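You operate a simulated robot arm through the tools that you are given. There is no shell and no other tool. Be economical: measure what you need, move in short steps, check, and stop when the job is done.

You run a simulated robot arm. Do the job below in one go: nothing can be reset, and whatever is moved stays where it is left.

Task
Prime the drum pump with 4 strokes over the drip cup, then zero the meter.
Fine: swing the spout over the drip cup and set the dose dial to 40 ml first; spill nothing.

The check looks at the end state, three seconds after you hand in, the way a careful person would. Anything else that was tipped, shoved, dropped, spilled or broken makes it a failure.

Robot
A 7-joint arm with a two-finger parallel gripper, fixed in place. Base frame: the origin is at the foot of the arm, x ahead of it, y to its left, z up; the work surface is at about z = 0.8. Units: m, degrees, N and s.
With the tool pointing down near the work surface it reaches from about 0.3 to 0.7 m from the base axis. Its first joint turns from -66.0 to 66.0 degrees. Payload 1.57 kg.
Tool frame: the origin (TCP) lies between the finger pads and is the grasp point; the fingertips stand 0.03 m ahead of it; z points along the fingers, y is the line along which they close. The gripper opens to 0.11 m. The fingers are 0.024 m wide and 0.012 m thick; the gripper's body (0.048 by 0.112 m) begins 0.078 m behind the TCP.
Orientation is told as [roll, pitch, yaw] about the base's x, y, z axes, in that order, counted from this pose: with the fingers straight down and closing along the base's y, the tool's x points along the base's -x, its y along +y and its z along -z.

Tools
- The arm moves only by the tool drive_tool. Its argument "rows" is one flat list of numbers, 6 for each row, row after row: the shift along the tool's x, y, z in m, then the turn, a rotation vector about the tool's x, y, z in degrees. In form: [x, y, z, rx, ry, rz, x, y, z, rx, ry, rz, ...]. A call has 1 to 10 rows; each row is the pose to reach, as a shift and turn from the pose commanded when the call began, along the tool's axes at that moment. "hand" is the closure, from 0 (fully open) to 1 (shut), set as the call begins (left out, the last holds). Each row takes 0.2 s and may step no farther than 0.05 m and 8.6 degrees from the row before; otherwise, or with a gripper value out of range, the whole call is refused. A pose out of reach is approached as far as the arm can. The call stops where the force on the tool passes 70 N (or 10 N more than at its start, if that is more) or the arm is blocked; 0.2 s more then pass. Each finger travels about 0.108 m/s and halts on what it meets, pressing with about 43 N; the grip force reading is that of the motor and also rises with nothing between the fingers. The clock runs only during rows and for 0.2 s after the last one: add rows that repeat a pose to give the fingers time. It gives the time, the measured TCP pose, the force on the tool (base axes), the opening and the grip force at its end, in the units of the frame above (readings bear some noise), with the torque about the TCP (base axes, N m) and any sound that the robot's microphone picked up.
- Cameras (640 x 400 px; columns grow to the right, rows downward): "scene" is fixed at [0.1738, -0.4019, 1.3977]; the picture's right is [0.67, -0.74, 0.00], its down [-0.47, -0.42, -0.78] and it looks along [0.57, 0.52, -0.63] (base axes); focal length 226 px, centre (320, 200). "wrist" rides on the gripper at [0.07, 0.016, -0.141] in the tool frame; the picture's right is [-0.23, 0.97, 0.00], its down [-0.85, -0.20, -0.48] and it looks along [-0.47, -0.11, 0.88] (tool axes); focal length 222 px, centre (320, 200). There is no depth. A picture from a camera that has moved, and an enlarged one, comes with that camera's place and axes in the base frame and with its lens.
- snapshot(camera): a new picture of that camera. No time passes.
- close_up(camera, box): a new picture of the part [left, top, right, bottom] of that camera's present view, enlarged. No time passes.
- sign_off(): hands the job in; it is judged then, once.

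Go step by step. Nothing tells you positions but the pictures and the camera data: compare them with the known pose of the tool, close in by small moves and look again before you grip or let go. The budget is 120 turns and 76 pictures, counting those below and the enlarged ones. Unless the task says otherwise, let go and move clear before handing in, and close with one line.

The tools are called after "Request:" by a JSON object that holds its "name" and its "arguments". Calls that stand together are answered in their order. drive_tool: Moves the arm, as the interface text tells. Its arguments: {"type":"object","properties":{"rows":{"type":"array","items":{"type":"number"}},"hand":{"type":"number"}},"required":["rows"]} The other tools are called the same way: snapshot (camera) takes a picture; close_up (camera, box) takes an enlarged picture of a part of a camera's view; sign_off () hands the job in.

At the start:

```text
clock: 0.0
position: [0.4218, -0.0636, 1.2584]
orientation: [0.0, 0.1, 0.2]
force: [0.0, -0.3, 0.4]
torque: [0.02, 0.04, 0.05]
grip_width: 0.1098
finger_force: 0.1
```

scene: 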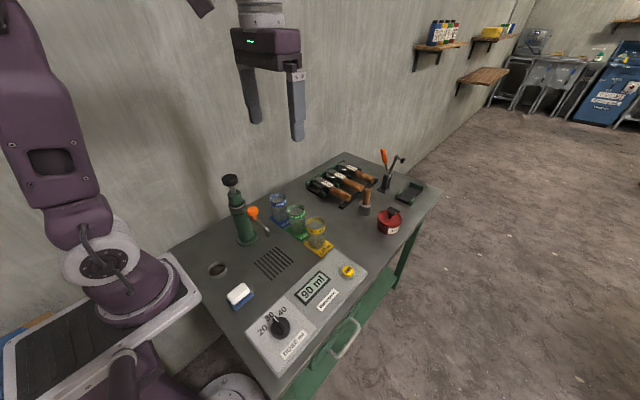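
wrist: 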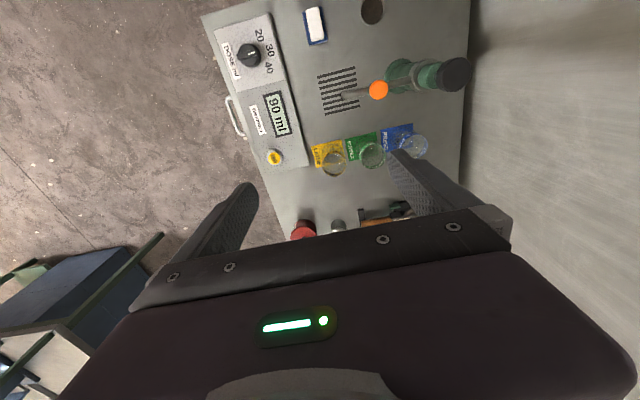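

I see a bench with a green pump (black plunger top, orange spout), three cups on coloured mats, a dose dial and a meter reading 90 ml with a yellow button. I'll look closer before moving.

Request:
{"name": "close_up", "arguments": {"camera": "scene", "box": [190, 160, 350, 260]}}

Request:
{"name": "close_up", "arguments": {"camera": "scene", "box": [220, 250, 380, 350]}}

Request:
{"name": "close_up", "arguments": {"camera": "wrist", "box": [200, 0, 480, 175]}}

```text
4.00 times, centred on (270, 210) of scene
camera zoom: at [0.1738, -0.4019, 1.3977], right [0.67, -0.74, 0.0], down [-0.47, -0.42, -0.78], along [0.57, 0.52, -0.63], focal length 903 px, centre (520, 160)
```

zoom: 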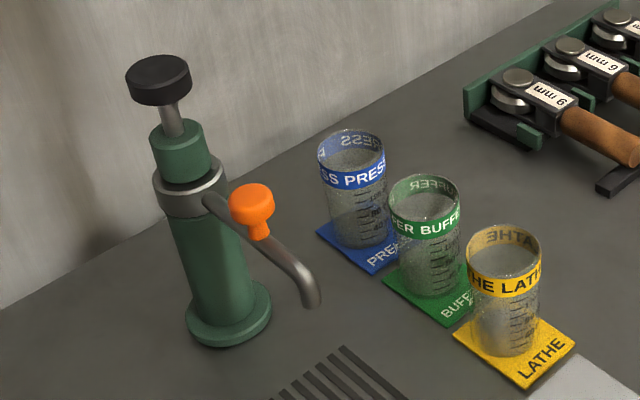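

```text
4.00 times, centred on (300, 300) of scene
camera zoom: at [0.1738, -0.4019, 1.3977], right [0.67, -0.74, 0.0], down [-0.47, -0.42, -0.78], along [0.57, 0.52, -0.63], focal length 903 px, centre (400, -200)
```

zoom: 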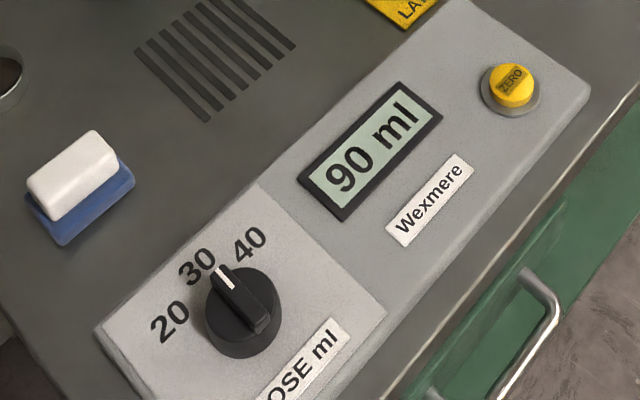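

```text
2.29 times, centred on (340, 88) of wrist
camera zoom: at [0.3516, -0.0466, 1.4012], right [0.23, 0.97, 0.0], down [0.85, -0.2, 0.48], along [0.47, -0.11, -0.88], focal length 508 px, centre (274, 457)
```

zoom: 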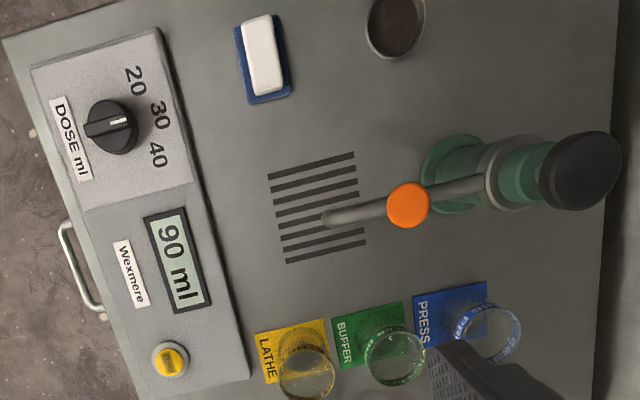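

Three labelled cups (PRESS, BUFFER, LATHE), and a round dark thing left of the pump. I need to tell which is the drip cup, so I'll look at the rest of the bench.

Request:
{"name": "close_up", "arguments": {"camera": "scene", "box": [185, 240, 265, 290]}}

Request:
{"name": "close_up", "arguments": {"camera": "scene", "box": [300, 140, 444, 240]}}

Request:
{"name": "close_up", "arguments": {"camera": "scene", "box": [400, 10, 540, 100]}}

```text
8.00 times, centred on (225, 265) of scene
camera zoom: at [0.1738, -0.4019, 1.3977], right [0.67, -0.74, 0.0], down [-0.47, -0.42, -0.78], along [0.57, 0.52, -0.63], focal length 1806 px, centre (1080, -320)
```

zoom: 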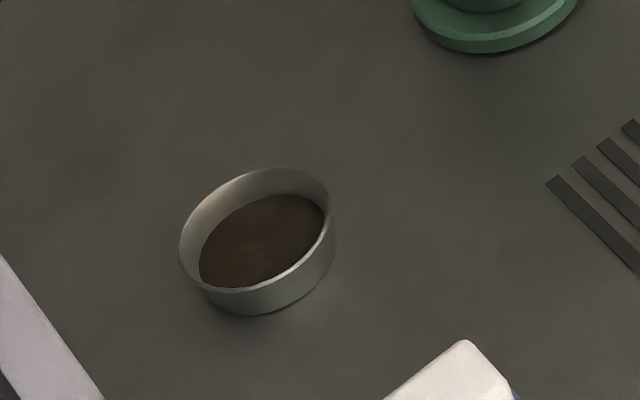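

```text
4.00 times, centred on (372, 190) of scene
camera zoom: at [0.1738, -0.4019, 1.3977], right [0.67, -0.74, 0.0], down [-0.47, -0.42, -0.78], along [0.57, 0.52, -0.63], focal length 903 px, centre (112, 240)
```

zoom: 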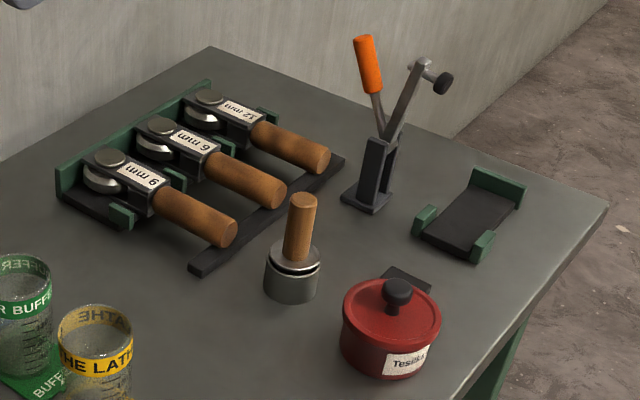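

```text
4.44 times, centred on (470, 55) of scene
camera zoom: at [0.1738, -0.4019, 1.3977], right [0.67, -0.74, 0.0], down [-0.47, -0.42, -0.78], along [0.57, 0.52, -0.63], focal length 1003 px, centre (-347, 844)
```

zoom: 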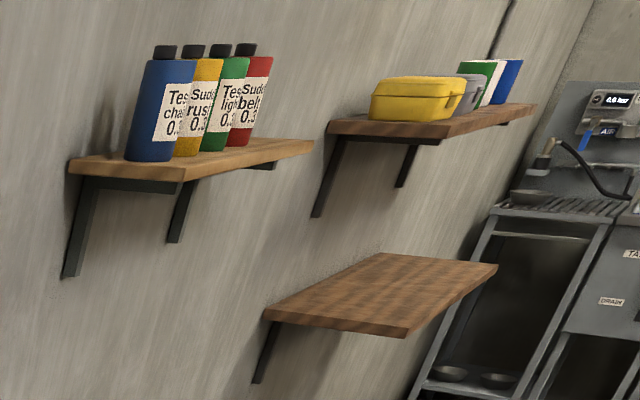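

The drip cup is the small metal pan near (0.255, 0.084). Its distance from the pump axis (0.386, 0.129) matches the spout's radius, about 0.14 m. The dial is near (0.277, -0.184) and 40 lies 45° clockwise of 30. First I'll go above the dial, turning the fingers to close along x.

Request:
{"name": "drive_tool", "arguments": {"rows": [0.0145, -0.012, 0.027, 0, 0, -8.5, 0.029, -0.024, 0.054, 0, 0, -17, 0.0435, -0.036, 0.081, 0, 0, -25.5, 0.058, -0.048, 0.108, 0, 0, -34, 0.0725, -0.06, 0.135, 0, 0, -42.5, 0.087, -0.072, 0.162, 0, 0, -51, 0.1015, -0.084, 0.189, 0, 0, -59.5, 0.116, -0.096, 0.216, 0, 0, -68, 0.1305, -0.108, 0.243, 0, 0, -76.5, 0.145, -0.12, 0.27, 0, 0, -85], "hand": 0.4}}

Request:
{"name": "snapshot", "arguments": {"camera": "wrist"}}

Request:
{"name": "snapshot", "arguments": {"camera": "scene"}}

```text
clock: 2.2
position: [0.2758, -0.1835, 0.9885]
orientation: [0.0, 0.0, 85.0]
force: [0.1, 0.6, -0.1]
torque: [-0.02, 0.0, 0.0]
grip_width: 0.066
finger_force: 0.1
```

```text
67 pictures are left
camera wrist: at [0.2539, -0.2511, 1.1303], right [-0.95, 0.31, 0.0], down [0.27, 0.83, 0.48], along [0.15, 0.45, -0.88], focal length 222 px, centre (320, 200)
```

wrist: 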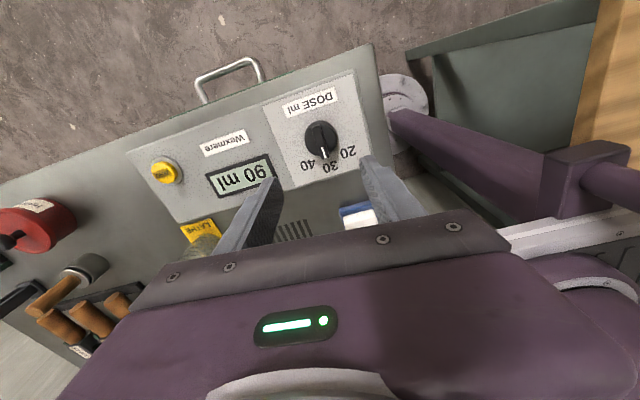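

```text
66 pictures are left
```

scene: 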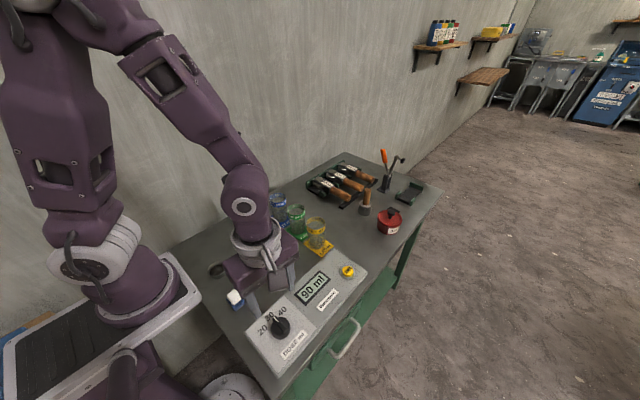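

The dial is right below. I'll zoom in to get its centre and height.

Request:
{"name": "close_up", "arguments": {"camera": "wrist", "box": [272, 90, 368, 150]}}

Request:
{"name": "close_up", "arguments": {"camera": "scene", "box": [240, 295, 320, 345]}}

```text
6.67 times, centred on (320, 120) of wrist
camera zoom: at [0.2539, -0.2511, 1.1303], right [-0.95, 0.31, 0.0], down [0.27, 0.83, 0.48], along [0.15, 0.45, -0.88], focal length 1481 px, centre (320, 733)
```

zoom: 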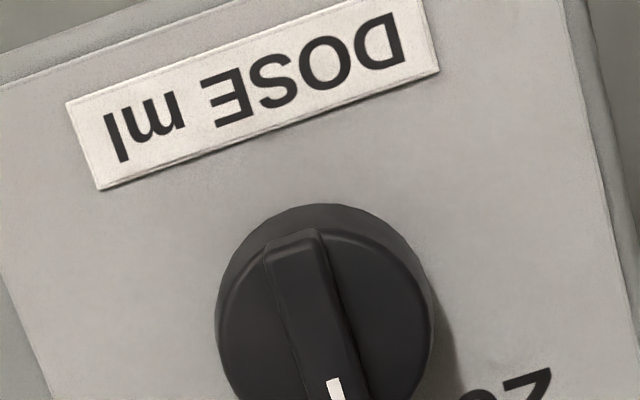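

```text
8.00 times, centred on (280, 320) of scene
camera zoom: at [0.1738, -0.4019, 1.3977], right [0.67, -0.74, 0.0], down [-0.47, -0.42, -0.78], along [0.57, 0.52, -0.63], focal length 1806 px, centre (640, -760)
```

zoom: 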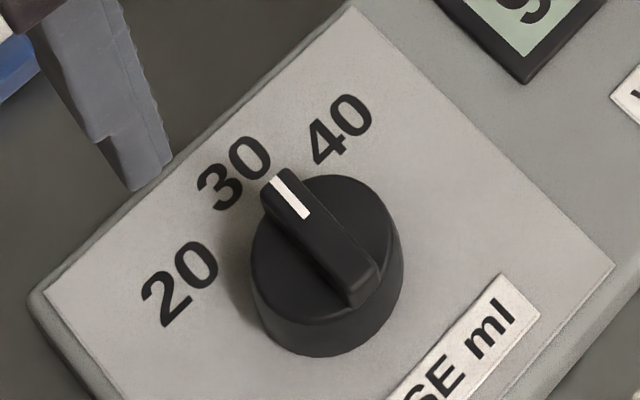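

The dial centre is about (0.275, -0.185) and the knob is about 43 mm across. I'll descend partway, correcting yaw to 90°.

Request:
{"name": "drive_tool", "arguments": {"rows": [0.0016, 0.0009, 0.04, 0, 0, -5, 0.0016, 0.0009, 0.08, 0, 0, -5, 0.0016, 0.0009, 0.112, 0, 0, -5]}}

Request:
{"name": "close_up", "arguments": {"camera": "scene", "box": [220, 270, 332, 340]}}

Request:
{"name": "close_up", "arguments": {"camera": "wrist", "box": [232, 100, 424, 220]}}

```text
clock: 3.0
position: [0.2757, -0.1841, 0.877]
orientation: [0.0, 0.0, 90.0]
force: [0.0, 0.9, -0.3]
torque: [0.02, 0.01, -0.03]
grip_width: 0.0663
finger_force: 0.0
```

```text
5.71 times, centred on (276, 305) of scene
camera zoom: at [0.1738, -0.4019, 1.3977], right [0.67, -0.74, 0.0], down [-0.47, -0.42, -0.78], along [0.57, 0.52, -0.63], focal length 1290 px, centre (571, -400)
```

zoom: 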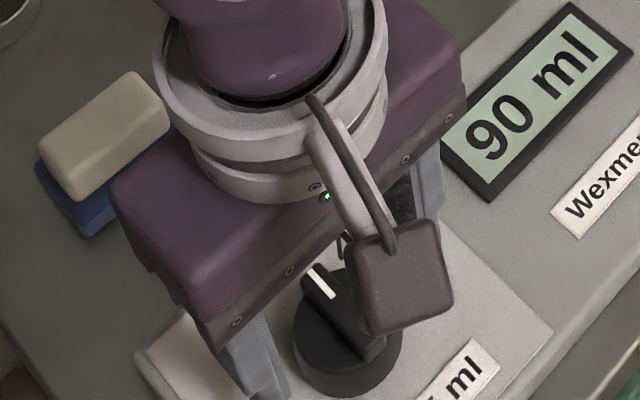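

```text
3.33 times, centred on (328, 160) of wrist
camera zoom: at [0.259, -0.2536, 1.0189], right [-0.97, 0.23, 0.0], down [0.2, 0.86, 0.48], along [0.11, 0.47, -0.88], focal length 740 px, centre (293, 333)
```

zoom: 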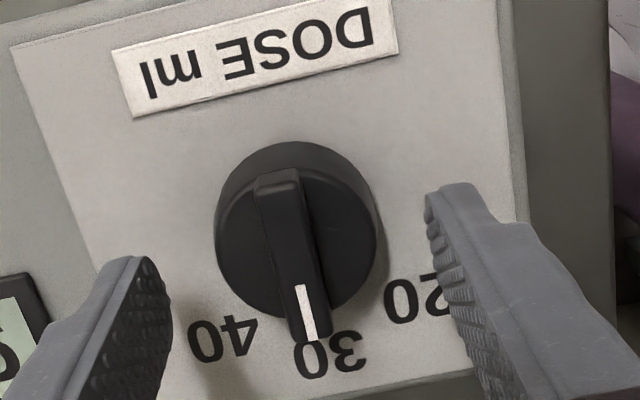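

The fingers are centred on the knob. I'll lower about 20 mm to flank the knob body and close.

Request:
{"name": "drive_tool", "arguments": {"rows": [0, 0, 0.01, 0, 0, 0, 0, 0, 0.021, 0, 0, 0]}}

Request:
{"name": "close_up", "arguments": {"camera": "wrist", "box": [232, 100, 424, 220]}}

```text
clock: 3.6
position: [0.2757, -0.185, 0.8555]
orientation: [0.0, 0.0, 90.1]
force: [-0.3, -0.6, 0.1]
torque: [-0.02, 0.05, -0.01]
grip_width: 0.0661
finger_force: 0.1
```

```text
3.33 times, centred on (328, 160) of wrist
camera zoom: at [0.2591, -0.254, 0.9981], right [-0.97, 0.23, 0.0], down [0.2, 0.86, 0.48], along [0.11, 0.47, -0.88], focal length 740 px, centre (293, 333)
```

zoom: 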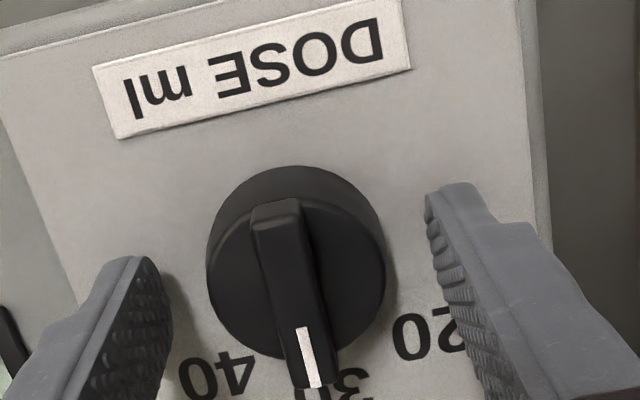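

Knob centred between the fingers; closing now.

Request:
{"name": "drive_tool", "arguments": {"rows": [0, 0, 0, 0, 0, 0, 0, 0, 0, 0, 0, 0, 0, 0, 0, 0, 0, 0], "hand": 1}}

Request:
{"name": "close_up", "arguments": {"camera": "wrist", "box": [232, 100, 424, 220]}}

```text
clock: 4.4
position: [0.2747, -0.1839, 0.8554]
orientation: [0.1, -0.1, 90.0]
force: [-7.2, -0.6, -12.4]
torque: [-0.16, 0.18, -0.03]
grip_width: 0.0431
finger_force: 44.7
```

```text
3.33 times, centred on (328, 160) of wrist
camera zoom: at [0.2587, -0.2539, 0.998], right [-0.97, 0.23, 0.0], down [0.2, 0.85, 0.48], along [0.11, 0.47, -0.88], focal length 740 px, centre (293, 333)
```

zoom: 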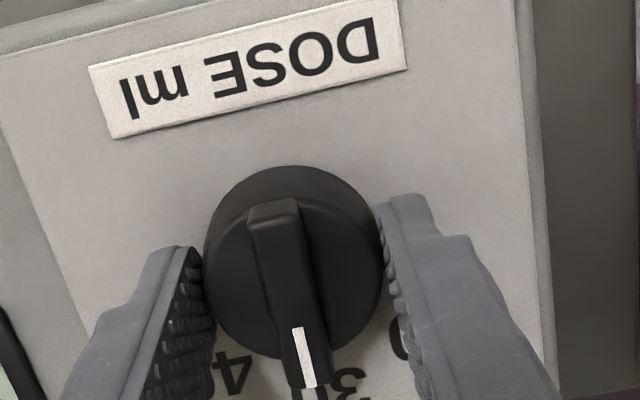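

Gripped at 43 mm. Turning 45° clockwise seen from above.

Request:
{"name": "drive_tool", "arguments": {"rows": [0, 0.001, 0, 0, 0, 7.5, 0, 0.001, 0, 0, 0, 15, 0, 0.001, 0, 0, 0, 22.5, 0, 0.001, 0, 0, 0, 30, 0, 0.001, 0, 0, 0, 37.5, 0, 0.001, 0, 0, 0, 45, 0, 0.001, 0, 0, 0, 45]}}

Request:
{"name": "close_up", "arguments": {"camera": "wrist", "box": [200, 80, 456, 240]}}

Request:
{"name": "close_up", "arguments": {"camera": "scene", "box": [240, 295, 320, 345]}}

```text
clock: 6.0
position: [0.2744, -0.185, 0.8557]
orientation: [0.0, 0.0, 45.0]
force: [5.7, 6.9, -4.8]
torque: [0.44, -0.41, 0.28]
grip_width: 0.0433
finger_force: 44.6
```

```text
2.50 times, centred on (328, 160) of wrist
camera zoom: at [0.214, -0.222, 0.9981], right [-0.53, 0.85, 0.0], down [0.75, 0.46, 0.48], along [0.41, 0.25, -0.88], focal length 555 px, centre (300, 300)
```

zoom: 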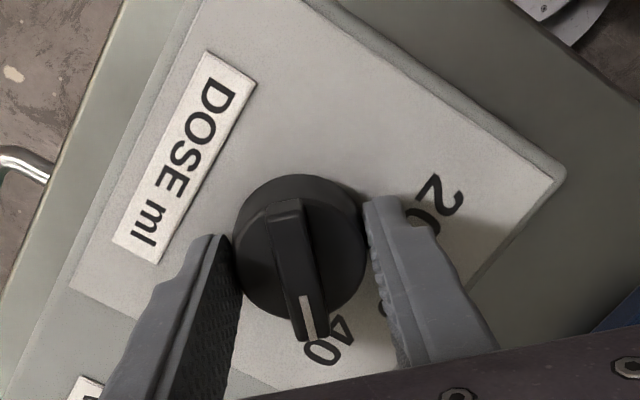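

```text
8.00 times, centred on (280, 320) of scene
camera zoom: at [0.174, -0.4017, 1.3977], right [0.67, -0.74, 0.0], down [-0.47, -0.43, -0.78], along [0.57, 0.52, -0.63], focal length 1806 px, centre (640, -760)
```

zoom: 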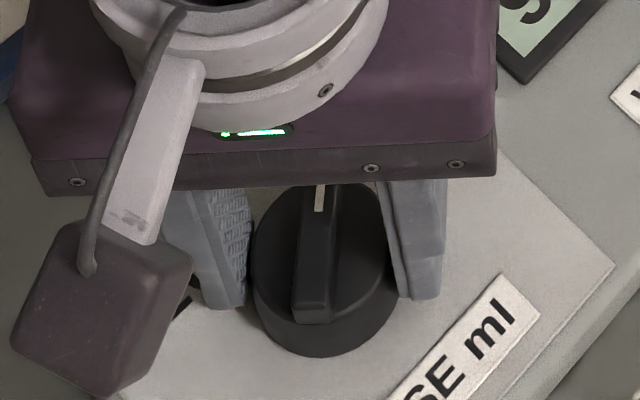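

The pointer looks to be at 40. I'll open, rise, and verify.

Request:
{"name": "drive_tool", "arguments": {"rows": [0, 0, 0, 0, 0, 0, 0, 0, 0, 0, 0, 0, 0, 0, -0.04, 0, 0, 0, 0, 0, -0.08, 0, 0, 0, 0, 0, -0.12, 0, 0, 0], "hand": 0.4}}

Request:
{"name": "close_up", "arguments": {"camera": "wrist", "box": [200, 60, 456, 220]}}

Request:
{"name": "close_up", "arguments": {"camera": "scene", "box": [240, 275, 368, 355]}}

```text
clock: 7.2
position: [0.2755, -0.1843, 0.9754]
orientation: [0.0, 0.0, 45.0]
force: [0.7, 0.3, -0.8]
torque: [-0.06, 0.0, 0.01]
grip_width: 0.0658
finger_force: 0.0
```

```text
2.50 times, centred on (328, 140) of wrist
camera zoom: at [0.2139, -0.222, 1.1185], right [-0.53, 0.85, 0.0], down [0.75, 0.46, 0.48], along [0.41, 0.25, -0.88], focal length 555 px, centre (300, 350)
```

zoom: 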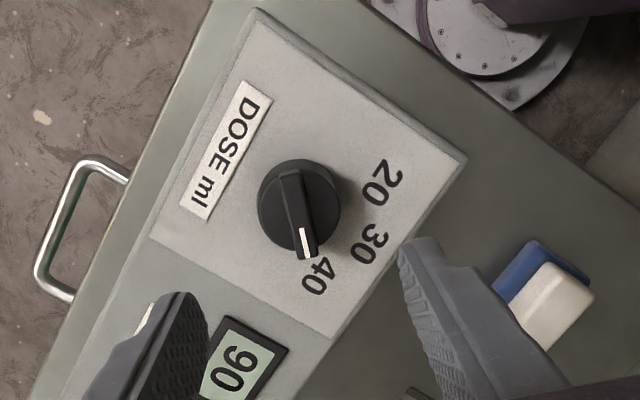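

```text
5.00 times, centred on (304, 315) of scene
camera zoom: at [0.1738, -0.4019, 1.3977], right [0.67, -0.74, 0.0], down [-0.47, -0.42, -0.78], along [0.57, 0.52, -0.63], focal length 1129 px, centre (400, -375)
```

zoom: 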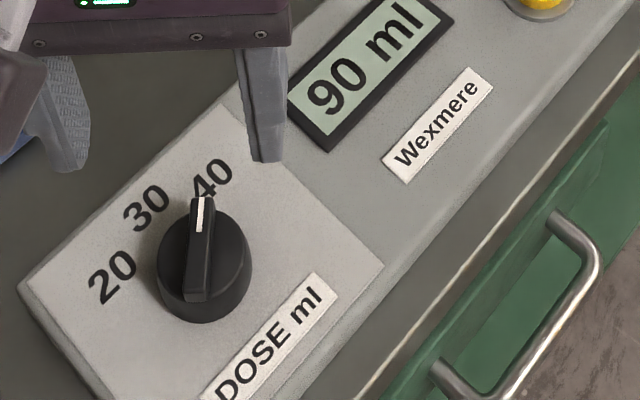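

The dial is set: the bar points at 44°, straight at 40. Next I'll go above the orange spout handle for a close look.

Request:
{"name": "drive_tool", "arguments": {"rows": [0, 0, -0.045, 0, 0, 0, 0, 0, -0.09, 0, 0, 0, 0, 0, -0.135, 0, 0, 0, 0, 0, -0.175, 0, 0, 0, -0.0394, 0.0129, -0.175, 0, 0, 0, -0.0788, 0.0258, -0.175, 0, 0, 0, -0.1182, 0.0387, -0.175, 0, 0, 0, -0.1576, 0.0516, -0.175, 0, 0, 0, -0.197, 0.0645, -0.175, 0, 0, 0, -0.2365, 0.0774, -0.175, 0, 0, 0]}}

Request:
{"name": "snapshot", "arguments": {"camera": "wrist"}}

Request:
{"name": "close_up", "arguments": {"camera": "scene", "box": [200, 150, 328, 250]}}

```text
clock: 9.4
position: [0.3877, 0.0382, 1.1507]
orientation: [0.1, 0.0, 44.9]
force: [0.2, 0.3, 0.2]
torque: [0.02, 0.02, 0.02]
grip_width: 0.0659
finger_force: 0.0
```

```text
55 pictures are left
camera wrist: at [0.3267, 0.0009, 1.2933], right [-0.53, 0.85, 0.0], down [0.75, 0.46, 0.48], along [0.41, 0.25, -0.88], focal length 222 px, centre (320, 200)
```

wrist: 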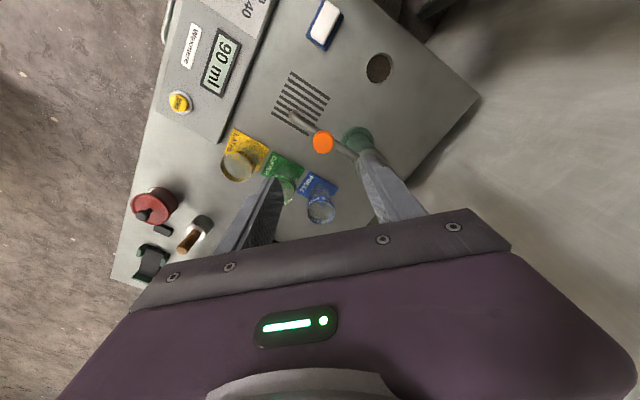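

```text
4.00 times, centred on (264, 200) of scene
camera zoom: at [0.1738, -0.4019, 1.3977], right [0.67, -0.74, 0.0], down [-0.47, -0.42, -0.78], along [0.57, 0.52, -0.63], focal length 903 px, centre (544, 200)
```

zoom: 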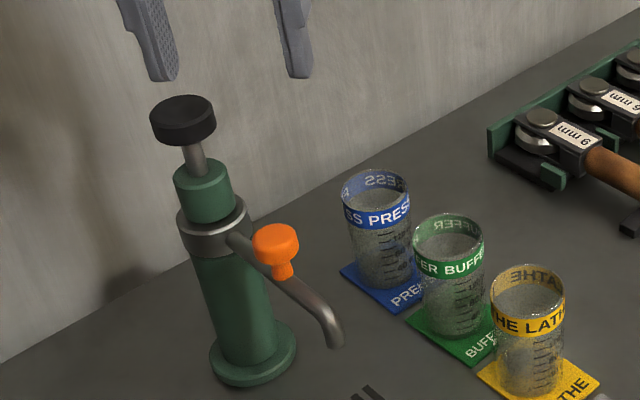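

Triangulated: spout handle at (0.392, 0.047, 0.977), pump axis at (0.389, 0.132). I'll turn the fingers to straddle the spout and lower to just above the handle.

Request:
{"name": "drive_tool", "arguments": {"rows": [-0.0092, 0.0035, 0, 0, 0, -8, -0.0092, 0.0035, 0, 0, 0, -16, -0.0092, 0.0035, 0.02, 0, 0, -24, -0.0092, 0.0035, 0.05, 0, 0, -32, -0.0092, 0.0035, 0.08, 0, 0, -40, -0.0092, 0.0035, 0.11, 0, 0, -43, -0.0092, 0.0035, 0.125, 0, 0, -43]}}

Request:
{"name": "close_up", "arguments": {"camera": "wrist", "box": [216, 80, 440, 220]}}

Request:
{"name": "close_up", "arguments": {"camera": "scene", "box": [200, 150, 328, 250]}}

```text
clock: 11.0
position: [0.3904, 0.0472, 1.025]
orientation: [0.0, 0.0, 88.2]
force: [-0.7, 0.3, 0.2]
torque: [-0.01, 0.0, 0.01]
grip_width: 0.0659
finger_force: 0.2
```

```text
2.86 times, centred on (328, 150) of wrist
camera zoom: at [0.3724, -0.0222, 1.1677], right [-0.97, 0.26, 0.0], down [0.23, 0.85, 0.48], along [0.12, 0.46, -0.88], focal length 635 px, centre (297, 343)
```

zoom: 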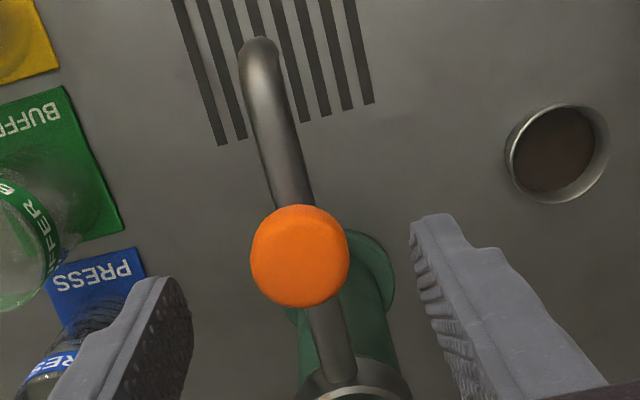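

```text
4.00 times, centred on (264, 200) of scene
camera zoom: at [0.1738, -0.4019, 1.3977], right [0.67, -0.74, 0.0], down [-0.47, -0.42, -0.78], along [0.57, 0.52, -0.63], focal length 903 px, centre (544, 200)
```

zoom: 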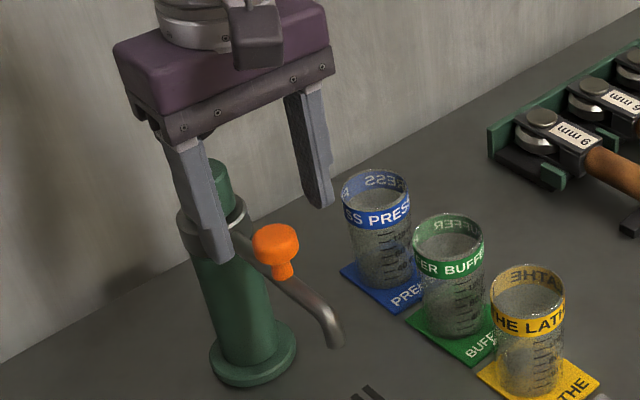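

Fingers straddle the spout and the handle is centred. Lowering and closing on the handle.

Request:
{"name": "drive_tool", "arguments": {"rows": [0.0015, 0.0015, 0.02, 0, 0, 0, 0.0015, 0.0015, 0.043, 0, 0, 0]}}

Request:
{"name": "drive_tool", "arguments": {"rows": [0, 0, 0, 0, 0, 0, 0, 0, 0, 0, 0, 0, 0, 0, 0, 0, 0, 0], "hand": 0.8}}

Request:
{"name": "close_up", "arguments": {"camera": "wrist", "box": [216, 80, 440, 220]}}

```text
clock: 11.6
position: [0.3905, 0.0455, 0.9824]
orientation: [0.1, 0.0, 87.9]
force: [0.2, 0.7, -0.5]
torque: [0.02, 0.0, 0.0]
grip_width: 0.0659
finger_force: 0.0
```

```text
clock: 12.4
position: [0.3904, 0.0452, 0.9822]
orientation: [0.0, -0.1, 88.0]
force: [-0.3, 0.0, -9.0]
torque: [0.06, 0.02, 0.0]
grip_width: 0.0289
finger_force: 38.6
```

```text
2.86 times, centred on (328, 150) of wrist
camera zoom: at [0.371, -0.0236, 1.1253], right [-0.97, 0.26, 0.0], down [0.23, 0.85, 0.48], along [0.12, 0.46, -0.88], focal length 635 px, centre (297, 343)
```

zoom: 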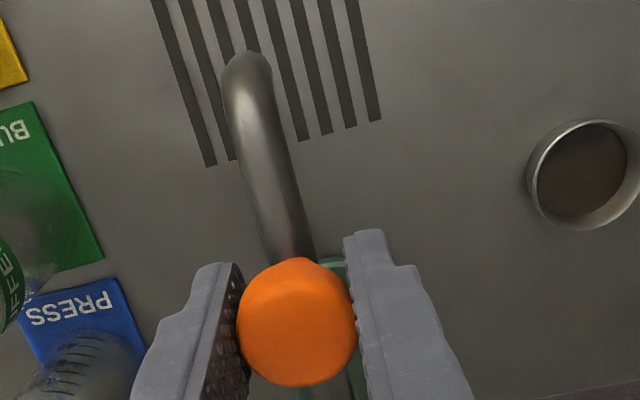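

The handle is gripped (29 mm). I'll swing the first 32° clockwise along the arc and check.

Request:
{"name": "drive_tool", "arguments": {"rows": [-0.0004, 0.0121, 0, 0, 0, 8, -0.0026, 0.0241, 0, 0, 0, 16, -0.0063, 0.0356, 0, 0, 0, 24, -0.0116, 0.0465, 0, 0, 0, 32]}}

Request:
{"name": "close_up", "arguments": {"camera": "wrist", "box": [216, 80, 440, 220]}}

Request:
{"name": "close_up", "arguments": {"camera": "scene", "box": [180, 150, 340, 290]}}

```text
clock: 13.4
position: [0.344, 0.0584, 0.9829]
orientation: [-0.1, 0.0, 55.8]
force: [-4.3, -0.1, -16.3]
torque: [-0.49, 0.44, 0.19]
grip_width: 0.029
finger_force: 39.1
```

```text
2.86 times, centred on (328, 150) of wrist
camera zoom: at [0.2909, 0.0097, 1.1255], right [-0.68, 0.73, 0.0], down [0.65, 0.6, 0.48], along [0.35, 0.32, -0.88], focal length 635 px, centre (297, 343)
```

zoom: 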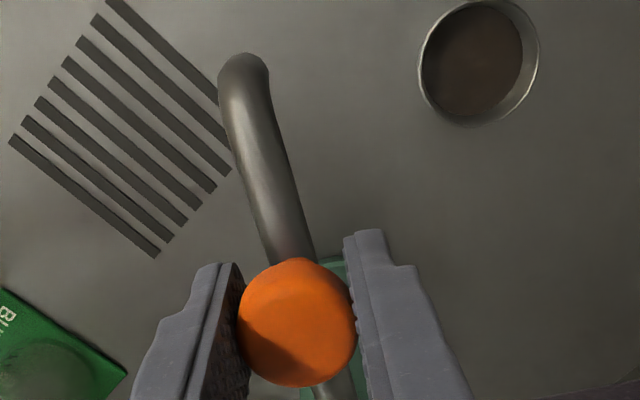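

```text
2.86 times, centred on (260, 220) of scene
camera zoom: at [0.174, -0.4018, 1.3977], right [0.67, -0.74, 0.0], down [-0.47, -0.42, -0.78], along [0.57, 0.52, -0.63], focal length 645 px, centre (491, 143)
```

zoom: 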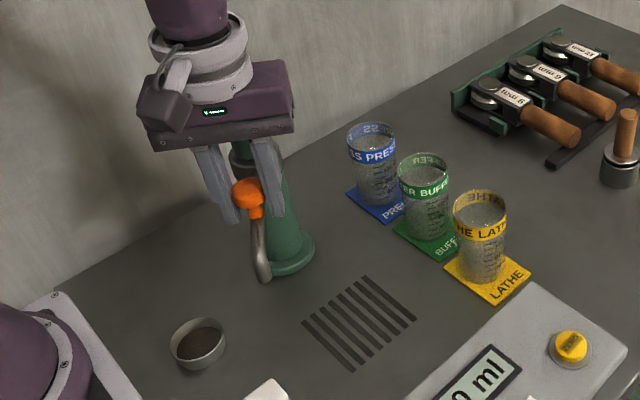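

Swinging smoothly with the spout following. Another 32°, then check.

Request:
{"name": "drive_tool", "arguments": {"rows": [-0.0004, 0.0121, 0, 0, 0, 8, -0.0026, 0.0241, 0, 0, 0, 16, -0.0063, 0.0356, 0, 0, 0, 24, -0.0116, 0.0465, 0, 0, 0, 32]}}

Request:
{"name": "close_up", "arguments": {"camera": "wrist", "box": [216, 80, 440, 220]}}

Request:
{"name": "close_up", "arguments": {"camera": "scene", "box": [180, 200, 292, 290]}}

```text
clock: 14.4
position: [0.3104, 0.0935, 0.9829]
orientation: [-0.1, 0.1, 23.8]
force: [-9.8, -5.7, -21.1]
torque: [-0.17, 0.32, -0.03]
grip_width: 0.0289
finger_force: 38.5
```

```text
2.86 times, centred on (328, 150) of wrist
camera zoom: at [0.24, 0.0804, 1.1257], right [-0.19, 0.98, 0.0], down [0.86, 0.16, 0.48], along [0.47, 0.09, -0.88], focal length 635 px, centre (297, 343)
```

zoom: 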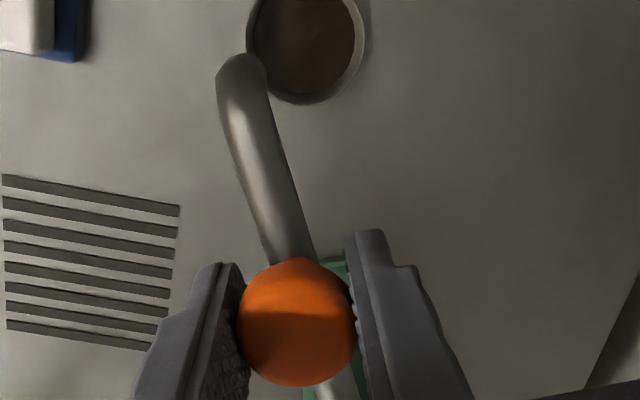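

```text
4.44 times, centred on (236, 245) of scene
camera zoom: at [0.1738, -0.402, 1.3977], right [0.67, -0.74, 0.0], down [-0.47, -0.42, -0.78], along [0.57, 0.52, -0.63], focal length 1003 px, centre (693, 0)
```

zoom: 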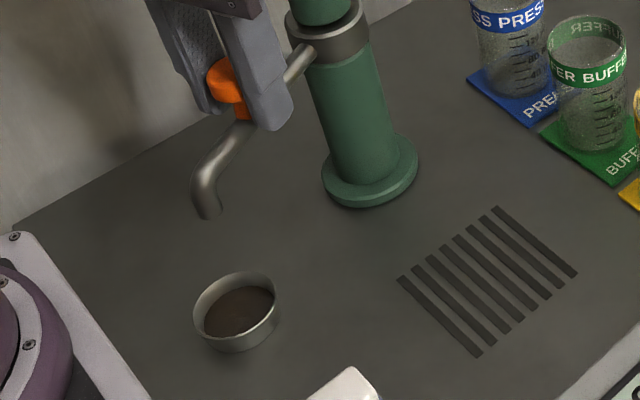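

The tip is at about (0.26, 0.07), with 7° to go to sit over the cup centre (0.257, 0.086).

Request:
{"name": "drive_tool", "arguments": {"rows": [-0.0001, 0.0053, 0, 0, 0, 3.5, -0.0003, 0.0108, 0, 0, 0, 7.1, -0.0003, 0.0108, 0, 0, 0, 7.1]}}

Request:
{"name": "close_up", "arguments": {"camera": "wrist", "box": [216, 80, 440, 220]}}

Request:
{"name": "close_up", "arguments": {"camera": "scene", "box": [180, 200, 292, 290]}}

```text
clock: 15.2
position: [0.3066, 0.102, 0.9833]
orientation: [-0.1, 0.2, 16.9]
force: [-23.5, -8.4, 8.6]
torque: [-0.01, 0.06, -0.09]
grip_width: 0.0288
finger_force: 38.9
```

```text
2.86 times, centred on (328, 150) of wrist
camera zoom: at [0.2345, 0.099, 1.1257], right [-0.07, 1.0, 0.0], down [0.88, 0.06, 0.48], along [0.48, 0.03, -0.88], focal length 635 px, centre (297, 343)
```

zoom: 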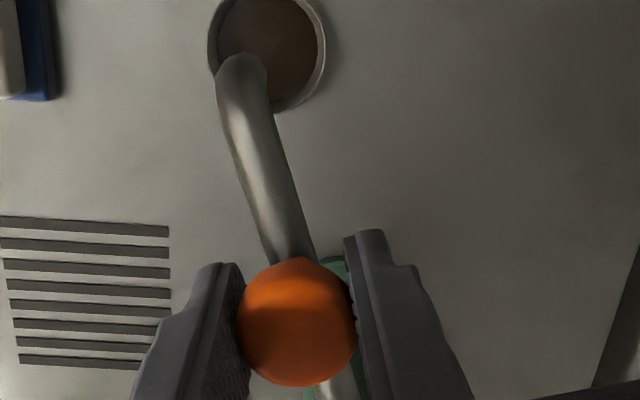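

```text
4.44 times, centred on (236, 245) of scene
camera zoom: at [0.1731, -0.4021, 1.3977], right [0.67, -0.74, 0.0], down [-0.47, -0.42, -0.78], along [0.57, 0.52, -0.63], focal length 1003 px, centre (693, 0)
```

zoom: 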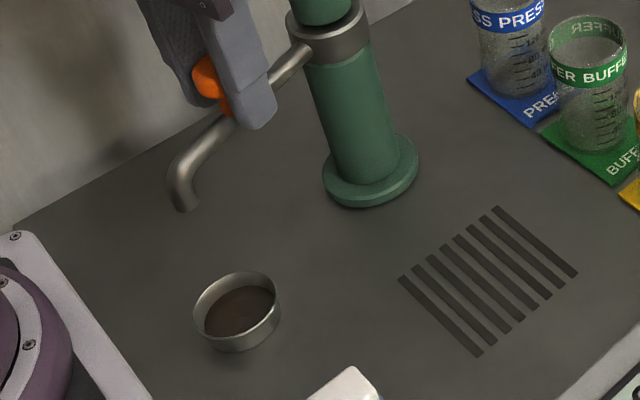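

The spout tip (about (0.2555, 0.085)) sits over the cup centre. Releasing and rising straight up.

Request:
{"name": "drive_tool", "arguments": {"rows": [0, 0, 0, 0, 0, 0, 0, 0, 0, 0, 0, 0, 0, 0, -0.04, 0, 0, 0, 0, 0, -0.08, 0, 0, 0, 0, 0, -0.12, 0, 0, 0, 0, 0, -0.16, 0, 0, 0], "hand": 0.4}}

Request:
{"name": "close_up", "arguments": {"camera": "scene", "box": [180, 150, 292, 290]}}

Request:
{"name": "snapshot", "arguments": {"camera": "wrist"}}

```text
clock: 16.6
position: [0.3064, 0.1033, 1.1439]
orientation: [0.0, 0.0, 16.8]
force: [-0.3, -0.1, 0.5]
torque: [0.0, 0.02, 0.0]
grip_width: 0.0663
finger_force: 0.0
```

```text
2.86 times, centred on (236, 220) of scene
camera zoom: at [0.1738, -0.4019, 1.3977], right [0.67, -0.74, 0.0], down [-0.47, -0.42, -0.78], along [0.57, 0.52, -0.63], focal length 645 px, centre (560, 143)
```

zoom: 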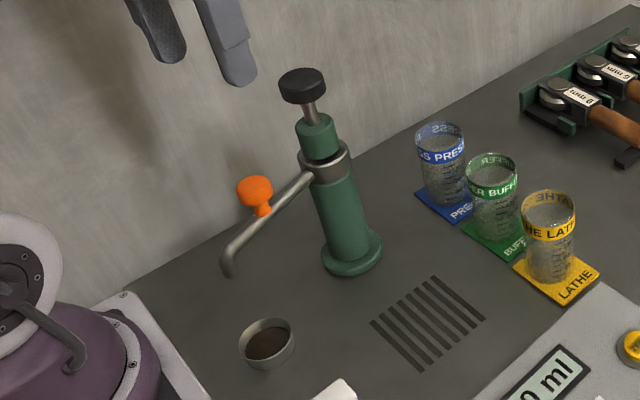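

```text
43 pictures are left
camera wrist: at [0.2354, 0.099, 1.2871], right [-0.07, 1.0, 0.0], down [0.88, 0.06, 0.48], along [0.48, 0.03, -0.88], focal length 222 px, centre (320, 200)
```

wrist: 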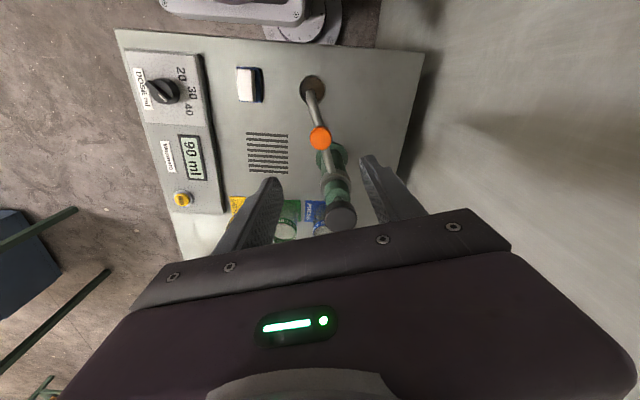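

The spout stays over the cup. I'll close the fingers and move above the plunger cap (0.388, 0.133), whose top is near z 1.055.

Request:
{"name": "drive_tool", "arguments": {"rows": [-0.029, 0.0014, 0, 0, 0, 0, -0.058, 0.0028, 0, 0, 0, 0, -0.0865, 0.0043, 0, 0, 0, 0, -0.0865, 0.0043, 0.025, 0, 0, 0, -0.0865, 0.0043, 0.035, 0, 0, 0], "hand": 1}}

Request:
{"name": "close_up", "arguments": {"camera": "wrist", "box": [216, 80, 440, 220]}}

Request:
{"name": "close_up", "arguments": {"camera": "scene", "box": [190, 140, 286, 240]}}

```text
clock: 17.8
position: [0.3897, 0.1329, 1.1077]
orientation: [-0.1, -0.1, 16.9]
force: [0.4, -0.2, -0.2]
torque: [0.01, -0.02, 0.0]
grip_width: 0.0
finger_force: 21.1
```

```text
2.86 times, centred on (328, 150) of wrist
camera zoom: at [0.3173, 0.1284, 1.25], right [-0.07, 1.0, 0.0], down [0.88, 0.06, 0.48], along [0.48, 0.03, -0.88], focal length 635 px, centre (297, 343)
```

zoom: 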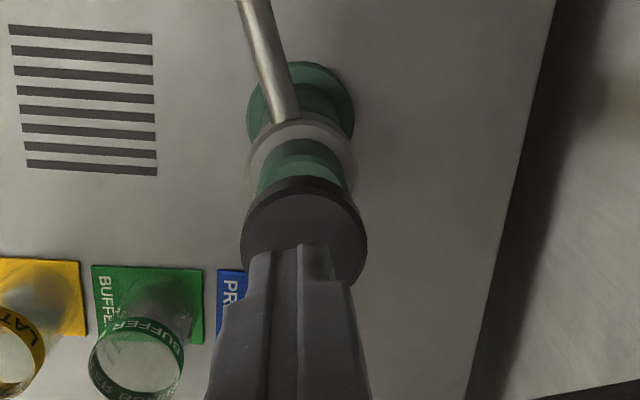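

```text
4.00 times, centred on (238, 190) of scene
camera zoom: at [0.1738, -0.4019, 1.3977], right [0.67, -0.74, 0.0], down [-0.47, -0.42, -0.78], along [0.57, 0.52, -0.63], focal length 903 px, centre (648, 240)
```

zoom: 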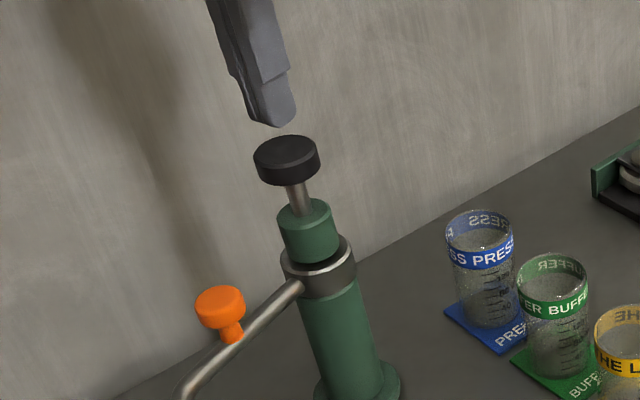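

Fingertips are 2 cm above the cap, nearly centred. I'll shift 5 mm and press down in 5–8 mm steps to feel the stroke.

Request:
{"name": "drive_tool", "arguments": {"rows": [0.0045, 0.002, 0.008, 0, 0, 0, 0.0045, 0.002, 0.016, 0, 0, 0, 0.0045, 0.002, 0.024, 0, 0, 0, 0.0045, 0.002, 0.032, 0, 0, 0]}}

Request:
{"name": "close_up", "arguments": {"camera": "scene", "box": [190, 140, 286, 240]}}

```text
clock: 18.8
position: [0.3842, 0.1346, 1.0755]
orientation: [0.0, 0.1, 17.0]
force: [-1.8, -0.5, 3.1]
torque: [0.0, 0.08, 0.0]
grip_width: 0.0001
finger_force: 21.3
```

```text
4.00 times, centred on (238, 190) of scene
camera zoom: at [0.1737, -0.4019, 1.3977], right [0.67, -0.74, 0.0], down [-0.47, -0.42, -0.78], along [0.57, 0.52, -0.63], focal length 903 px, centre (648, 240)
```

zoom: 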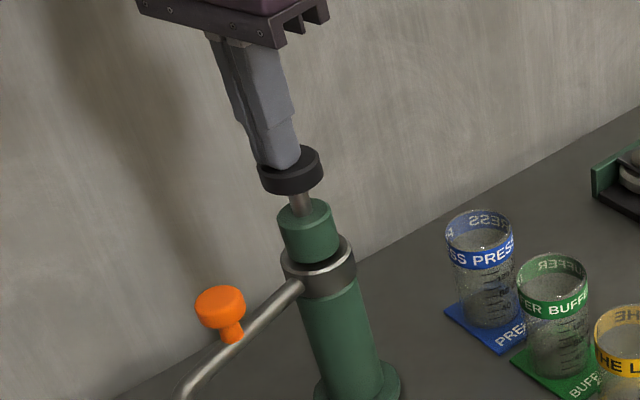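

In contact with a soft spring (3 N), with the cap already down about 8 mm. Continuing to the bottom.

Request:
{"name": "drive_tool", "arguments": {"rows": [0, 0, 0.006, 0, 0, 0, 0, 0, 0.012, 0, 0, 0, 0, 0, 0.018, 0, 0, 0, 0, 0, 0.022, 0, 0, 0]}}

Request:
{"name": "close_up", "arguments": {"camera": "scene", "box": [190, 140, 286, 240]}}

```text
clock: 19.9
position: [0.3843, 0.1332, 1.0582]
orientation: [0.0, -0.4, 17.0]
force: [-12.1, -3.9, 34.0]
torque: [-0.26, 0.69, -0.05]
grip_width: 0.0
finger_force: 21.3
stopped in row 4: the force on the tool passed its limit at 74 N (the readings are from after the stop); the commanded pose is now the measured one
```

```text
4.00 times, centred on (238, 190) of scene
camera zoom: at [0.1731, -0.4021, 1.3977], right [0.67, -0.74, 0.0], down [-0.47, -0.42, -0.78], along [0.57, 0.52, -0.63], focal length 903 px, centre (648, 240)
```

zoom: 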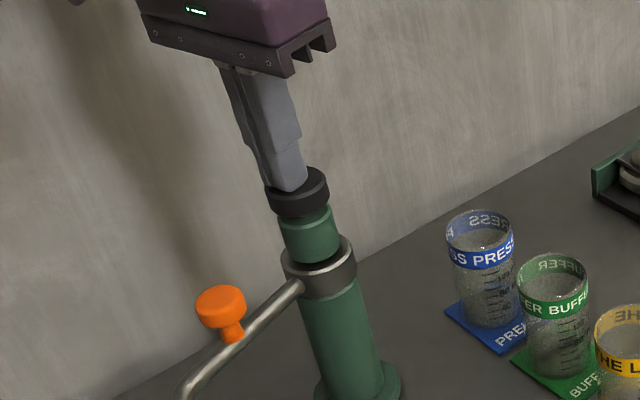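

It bottomed out at TCP z ≈ 1.058. Now rise clear and check that the cap returns and the meter shows the stroke.

Request:
{"name": "drive_tool", "arguments": {"rows": [0, 0, -0.01, 0, 0, 0, 0, 0, -0.02, 0, 0, 0, 0, 0, -0.03, 0, 0, 0, 0, 0, -0.04, 0, 0, 0]}}

Request:
{"name": "close_up", "arguments": {"camera": "scene", "box": [190, 140, 382, 340]}}

```text
clock: 20.9
position: [0.3846, 0.1341, 1.0956]
orientation: [0.0, -0.5, 16.9]
force: [0.2, -0.1, 0.7]
torque: [-0.03, 0.03, 0.01]
grip_width: 0.0001
finger_force: 20.9
```

```text
2.00 times, centred on (286, 240) of scene
camera zoom: at [0.1738, -0.4019, 1.3977], right [0.67, -0.74, 0.0], down [-0.47, -0.42, -0.78], along [0.57, 0.52, -0.63], focal length 452 px, centre (388, 120)
```

zoom: 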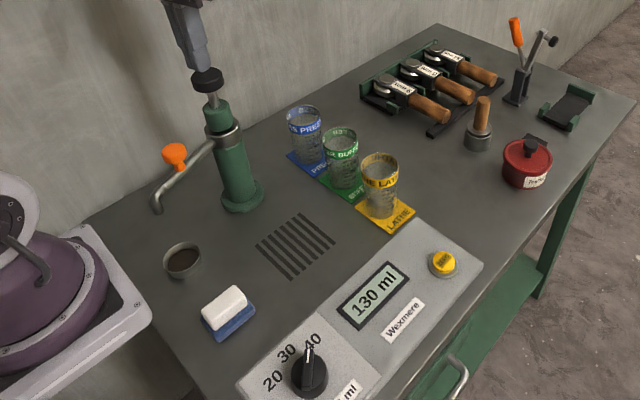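

The meter reads 130 ml, so stroke 1 counted as 40 ml and the cap sprang back. Stroke 2 now, down and up in one call.

Request:
{"name": "drive_tool", "arguments": {"rows": [0, 0, 0.01, 0, 0, 0, 0, 0, 0.02, 0, 0, 0, 0, 0, 0.03, 0, 0, 0, 0, 0, 0.0385, 0, 0, 0, 0, 0, 0.0385, 0, 0, 0, 0, 0, 0.03, 0, 0, 0, 0, 0, 0.02, 0, 0, 0, 0, 0, 0.01, 0, 0, 0, 0, 0, 0, 0, 0, 0]}}

Request:
{"name": "close_up", "arguments": {"camera": "scene", "box": [190, 140, 382, 340]}}

```text
clock: 22.9
position: [0.3828, 0.1339, 1.0969]
orientation: [0.0, -0.3, 16.8]
force: [-1.2, 0.6, 0.9]
torque: [0.02, 0.0, 0.01]
grip_width: 0.0001
finger_force: 21.7
```

```text
2.00 times, centred on (286, 240) of scene
camera zoom: at [0.1738, -0.4019, 1.3977], right [0.67, -0.74, 0.0], down [-0.47, -0.42, -0.78], along [0.57, 0.52, -0.63], focal length 452 px, centre (388, 120)
```

zoom: 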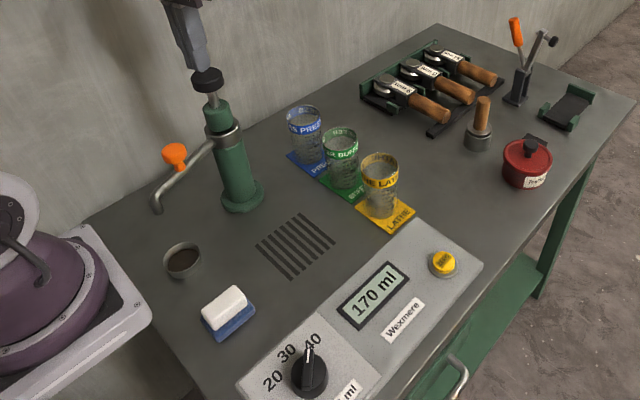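

The meter reads 170 ml, so two strokes are done. Stroke 3, same motion.

Request:
{"name": "drive_tool", "arguments": {"rows": [0, 0, 0.01, 0, 0, 0, 0, 0, 0.02, 0, 0, 0, 0, 0, 0.03, 0, 0, 0, 0, 0, 0.0388, 0, 0, 0, 0, 0, 0.0388, 0, 0, 0, 0, 0, 0.03, 0, 0, 0, 0, 0, 0.02, 0, 0, 0, 0, 0, 0.01, 0, 0, 0, 0, 0, 0, 0, 0, 0]}}

Request:
{"name": "close_up", "arguments": {"camera": "scene", "box": [190, 140, 382, 340]}}

```text
clock: 24.9
position: [0.3842, 0.1347, 1.0971]
orientation: [0.0, -0.4, 16.9]
force: [0.0, -0.3, 0.4]
torque: [-0.03, -0.01, -0.04]
grip_width: 0.0001
finger_force: 21.4
```

```text
2.00 times, centred on (286, 240) of scene
camera zoom: at [0.1738, -0.4019, 1.3977], right [0.67, -0.74, 0.0], down [-0.47, -0.42, -0.78], along [0.57, 0.52, -0.63], focal length 452 px, centre (388, 120)
```

zoom: 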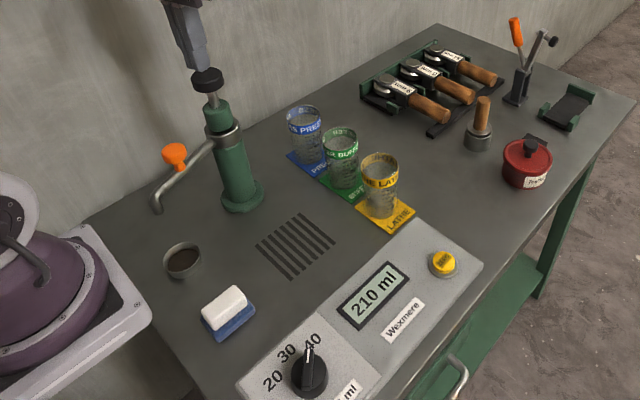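

The meter reads 210 ml, so three strokes are done. Stroke 4 now.

Request:
{"name": "drive_tool", "arguments": {"rows": [0, 0, 0.01, 0, 0, 0, 0, 0, 0.02, 0, 0, 0, 0, 0, 0.03, 0, 0, 0, 0, 0, 0.0388, 0, 0, 0, 0, 0, 0.0388, 0, 0, 0, 0, 0, 0.03, 0, 0, 0, 0, 0, 0.02, 0, 0, 0, 0, 0, 0.01, 0, 0, 0, 0, 0, 0, 0, 0, 0, 0, 0, -0.04, 0, 0, 0]}}

Request:
{"name": "close_up", "arguments": {"camera": "scene", "box": [190, 140, 382, 340]}}

Request:
{"name": "close_up", "arguments": {"camera": "scene", "box": [180, 200, 292, 290]}}

```text
clock: 27.1
position: [0.386, 0.1344, 1.1356]
orientation: [0.0, -0.4, 16.8]
force: [-1.2, -0.1, 0.3]
torque: [0.0, -0.02, 0.01]
grip_width: 0.0
finger_force: 21.0
```

```text
2.00 times, centred on (286, 240) of scene
camera zoom: at [0.1738, -0.4019, 1.3977], right [0.67, -0.74, 0.0], down [-0.47, -0.42, -0.78], along [0.57, 0.52, -0.63], focal length 452 px, centre (388, 120)
```

zoom: 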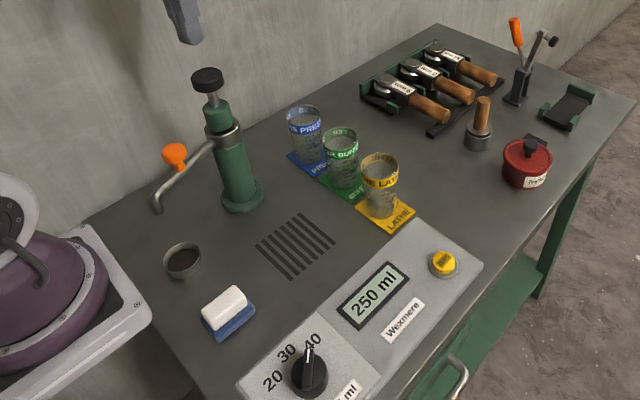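

```text
4.44 times, centred on (236, 245) of scene
camera zoom: at [0.1738, -0.4019, 1.3977], right [0.67, -0.74, 0.0], down [-0.47, -0.42, -0.78], along [0.57, 0.52, -0.63], focal length 1003 px, centre (693, 0)
```

zoom: 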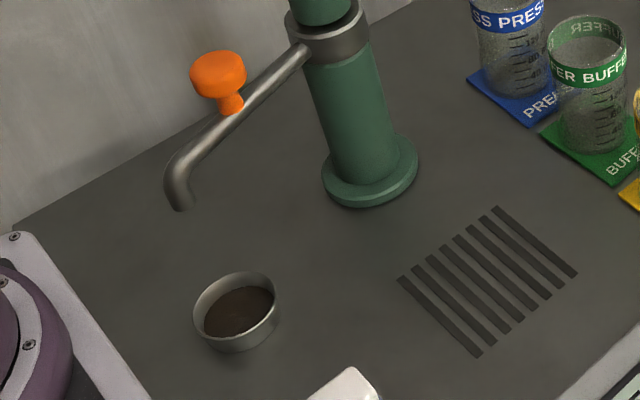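

The meter reads 250 ml after exactly four strokes, and nothing spilled. Now over the ZERO button near (0.507, -0.208).

Request:
{"name": "drive_tool", "arguments": {"rows": [-0.0019, -0.0402, 0, 0, 0, 0, -0.0038, -0.0804, 0, 0, 0, 0, -0.0057, -0.1206, 0, 0, 0, 0, -0.0076, -0.1608, 0, 0, 0, 0, -0.0095, -0.201, 0, 0, 0, 0, -0.0114, -0.2412, 0, 0, 0, 0, -0.0133, -0.2814, 0, 0, 0, 0, -0.0152, -0.3216, 0, 0, 0, 0, -0.017, -0.362, 0, 0, 0, 0, -0.017, -0.362, 0.05, 0, 0, 0]}}

Request:
{"name": "drive_tool", "arguments": {"rows": [0, 0, 0.05, 0, 0, 0, 0, 0, 0.1, 0, 0, 0, 0, 0, 0.15, 0, 0, 0]}}

Request:
{"name": "close_up", "arguments": {"camera": "wrist", "box": [216, 80, 440, 220]}}

Request:
{"name": "close_up", "arguments": {"camera": "scene", "box": [290, 220, 402, 310]}}

```text
clock: 29.3
position: [0.5067, -0.2083, 1.0854]
orientation: [0.1, -0.5, 17.0]
force: [-0.1, -0.5, -0.1]
torque: [0.01, 0.01, 0.0]
grip_width: 0.0
finger_force: 21.0
```

```text
clock: 30.1
position: [0.5087, -0.2071, 0.9367]
orientation: [0.0, -0.4, 17.0]
force: [0.3, 0.4, -0.6]
torque: [-0.01, 0.0, 0.02]
grip_width: 0.0002
finger_force: 21.0
```

```text
2.86 times, centred on (328, 150) of wrist
camera zoom: at [0.4354, -0.2118, 1.0779], right [-0.07, 1.0, 0.0], down [0.87, 0.06, 0.48], along [0.48, 0.03, -0.87], focal length 635 px, centre (297, 343)
```

zoom: 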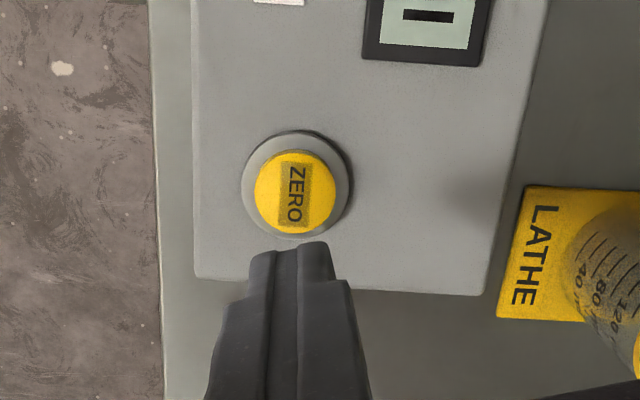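

```text
4.44 times, centred on (346, 265) of scene
camera zoom: at [0.1739, -0.4019, 1.3977], right [0.67, -0.74, 0.0], down [-0.47, -0.42, -0.78], along [0.57, 0.52, -0.63], focal length 1003 px, centre (204, -89)
```

zoom: 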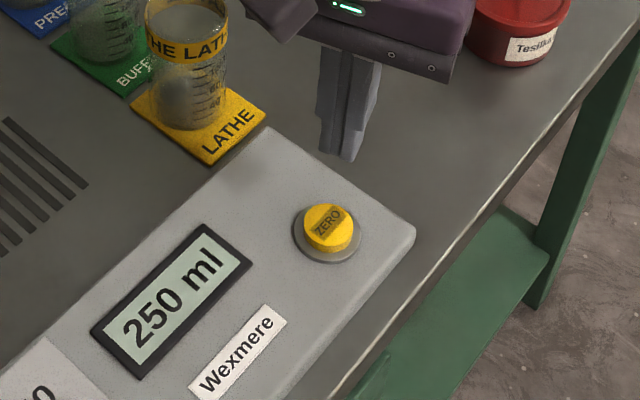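

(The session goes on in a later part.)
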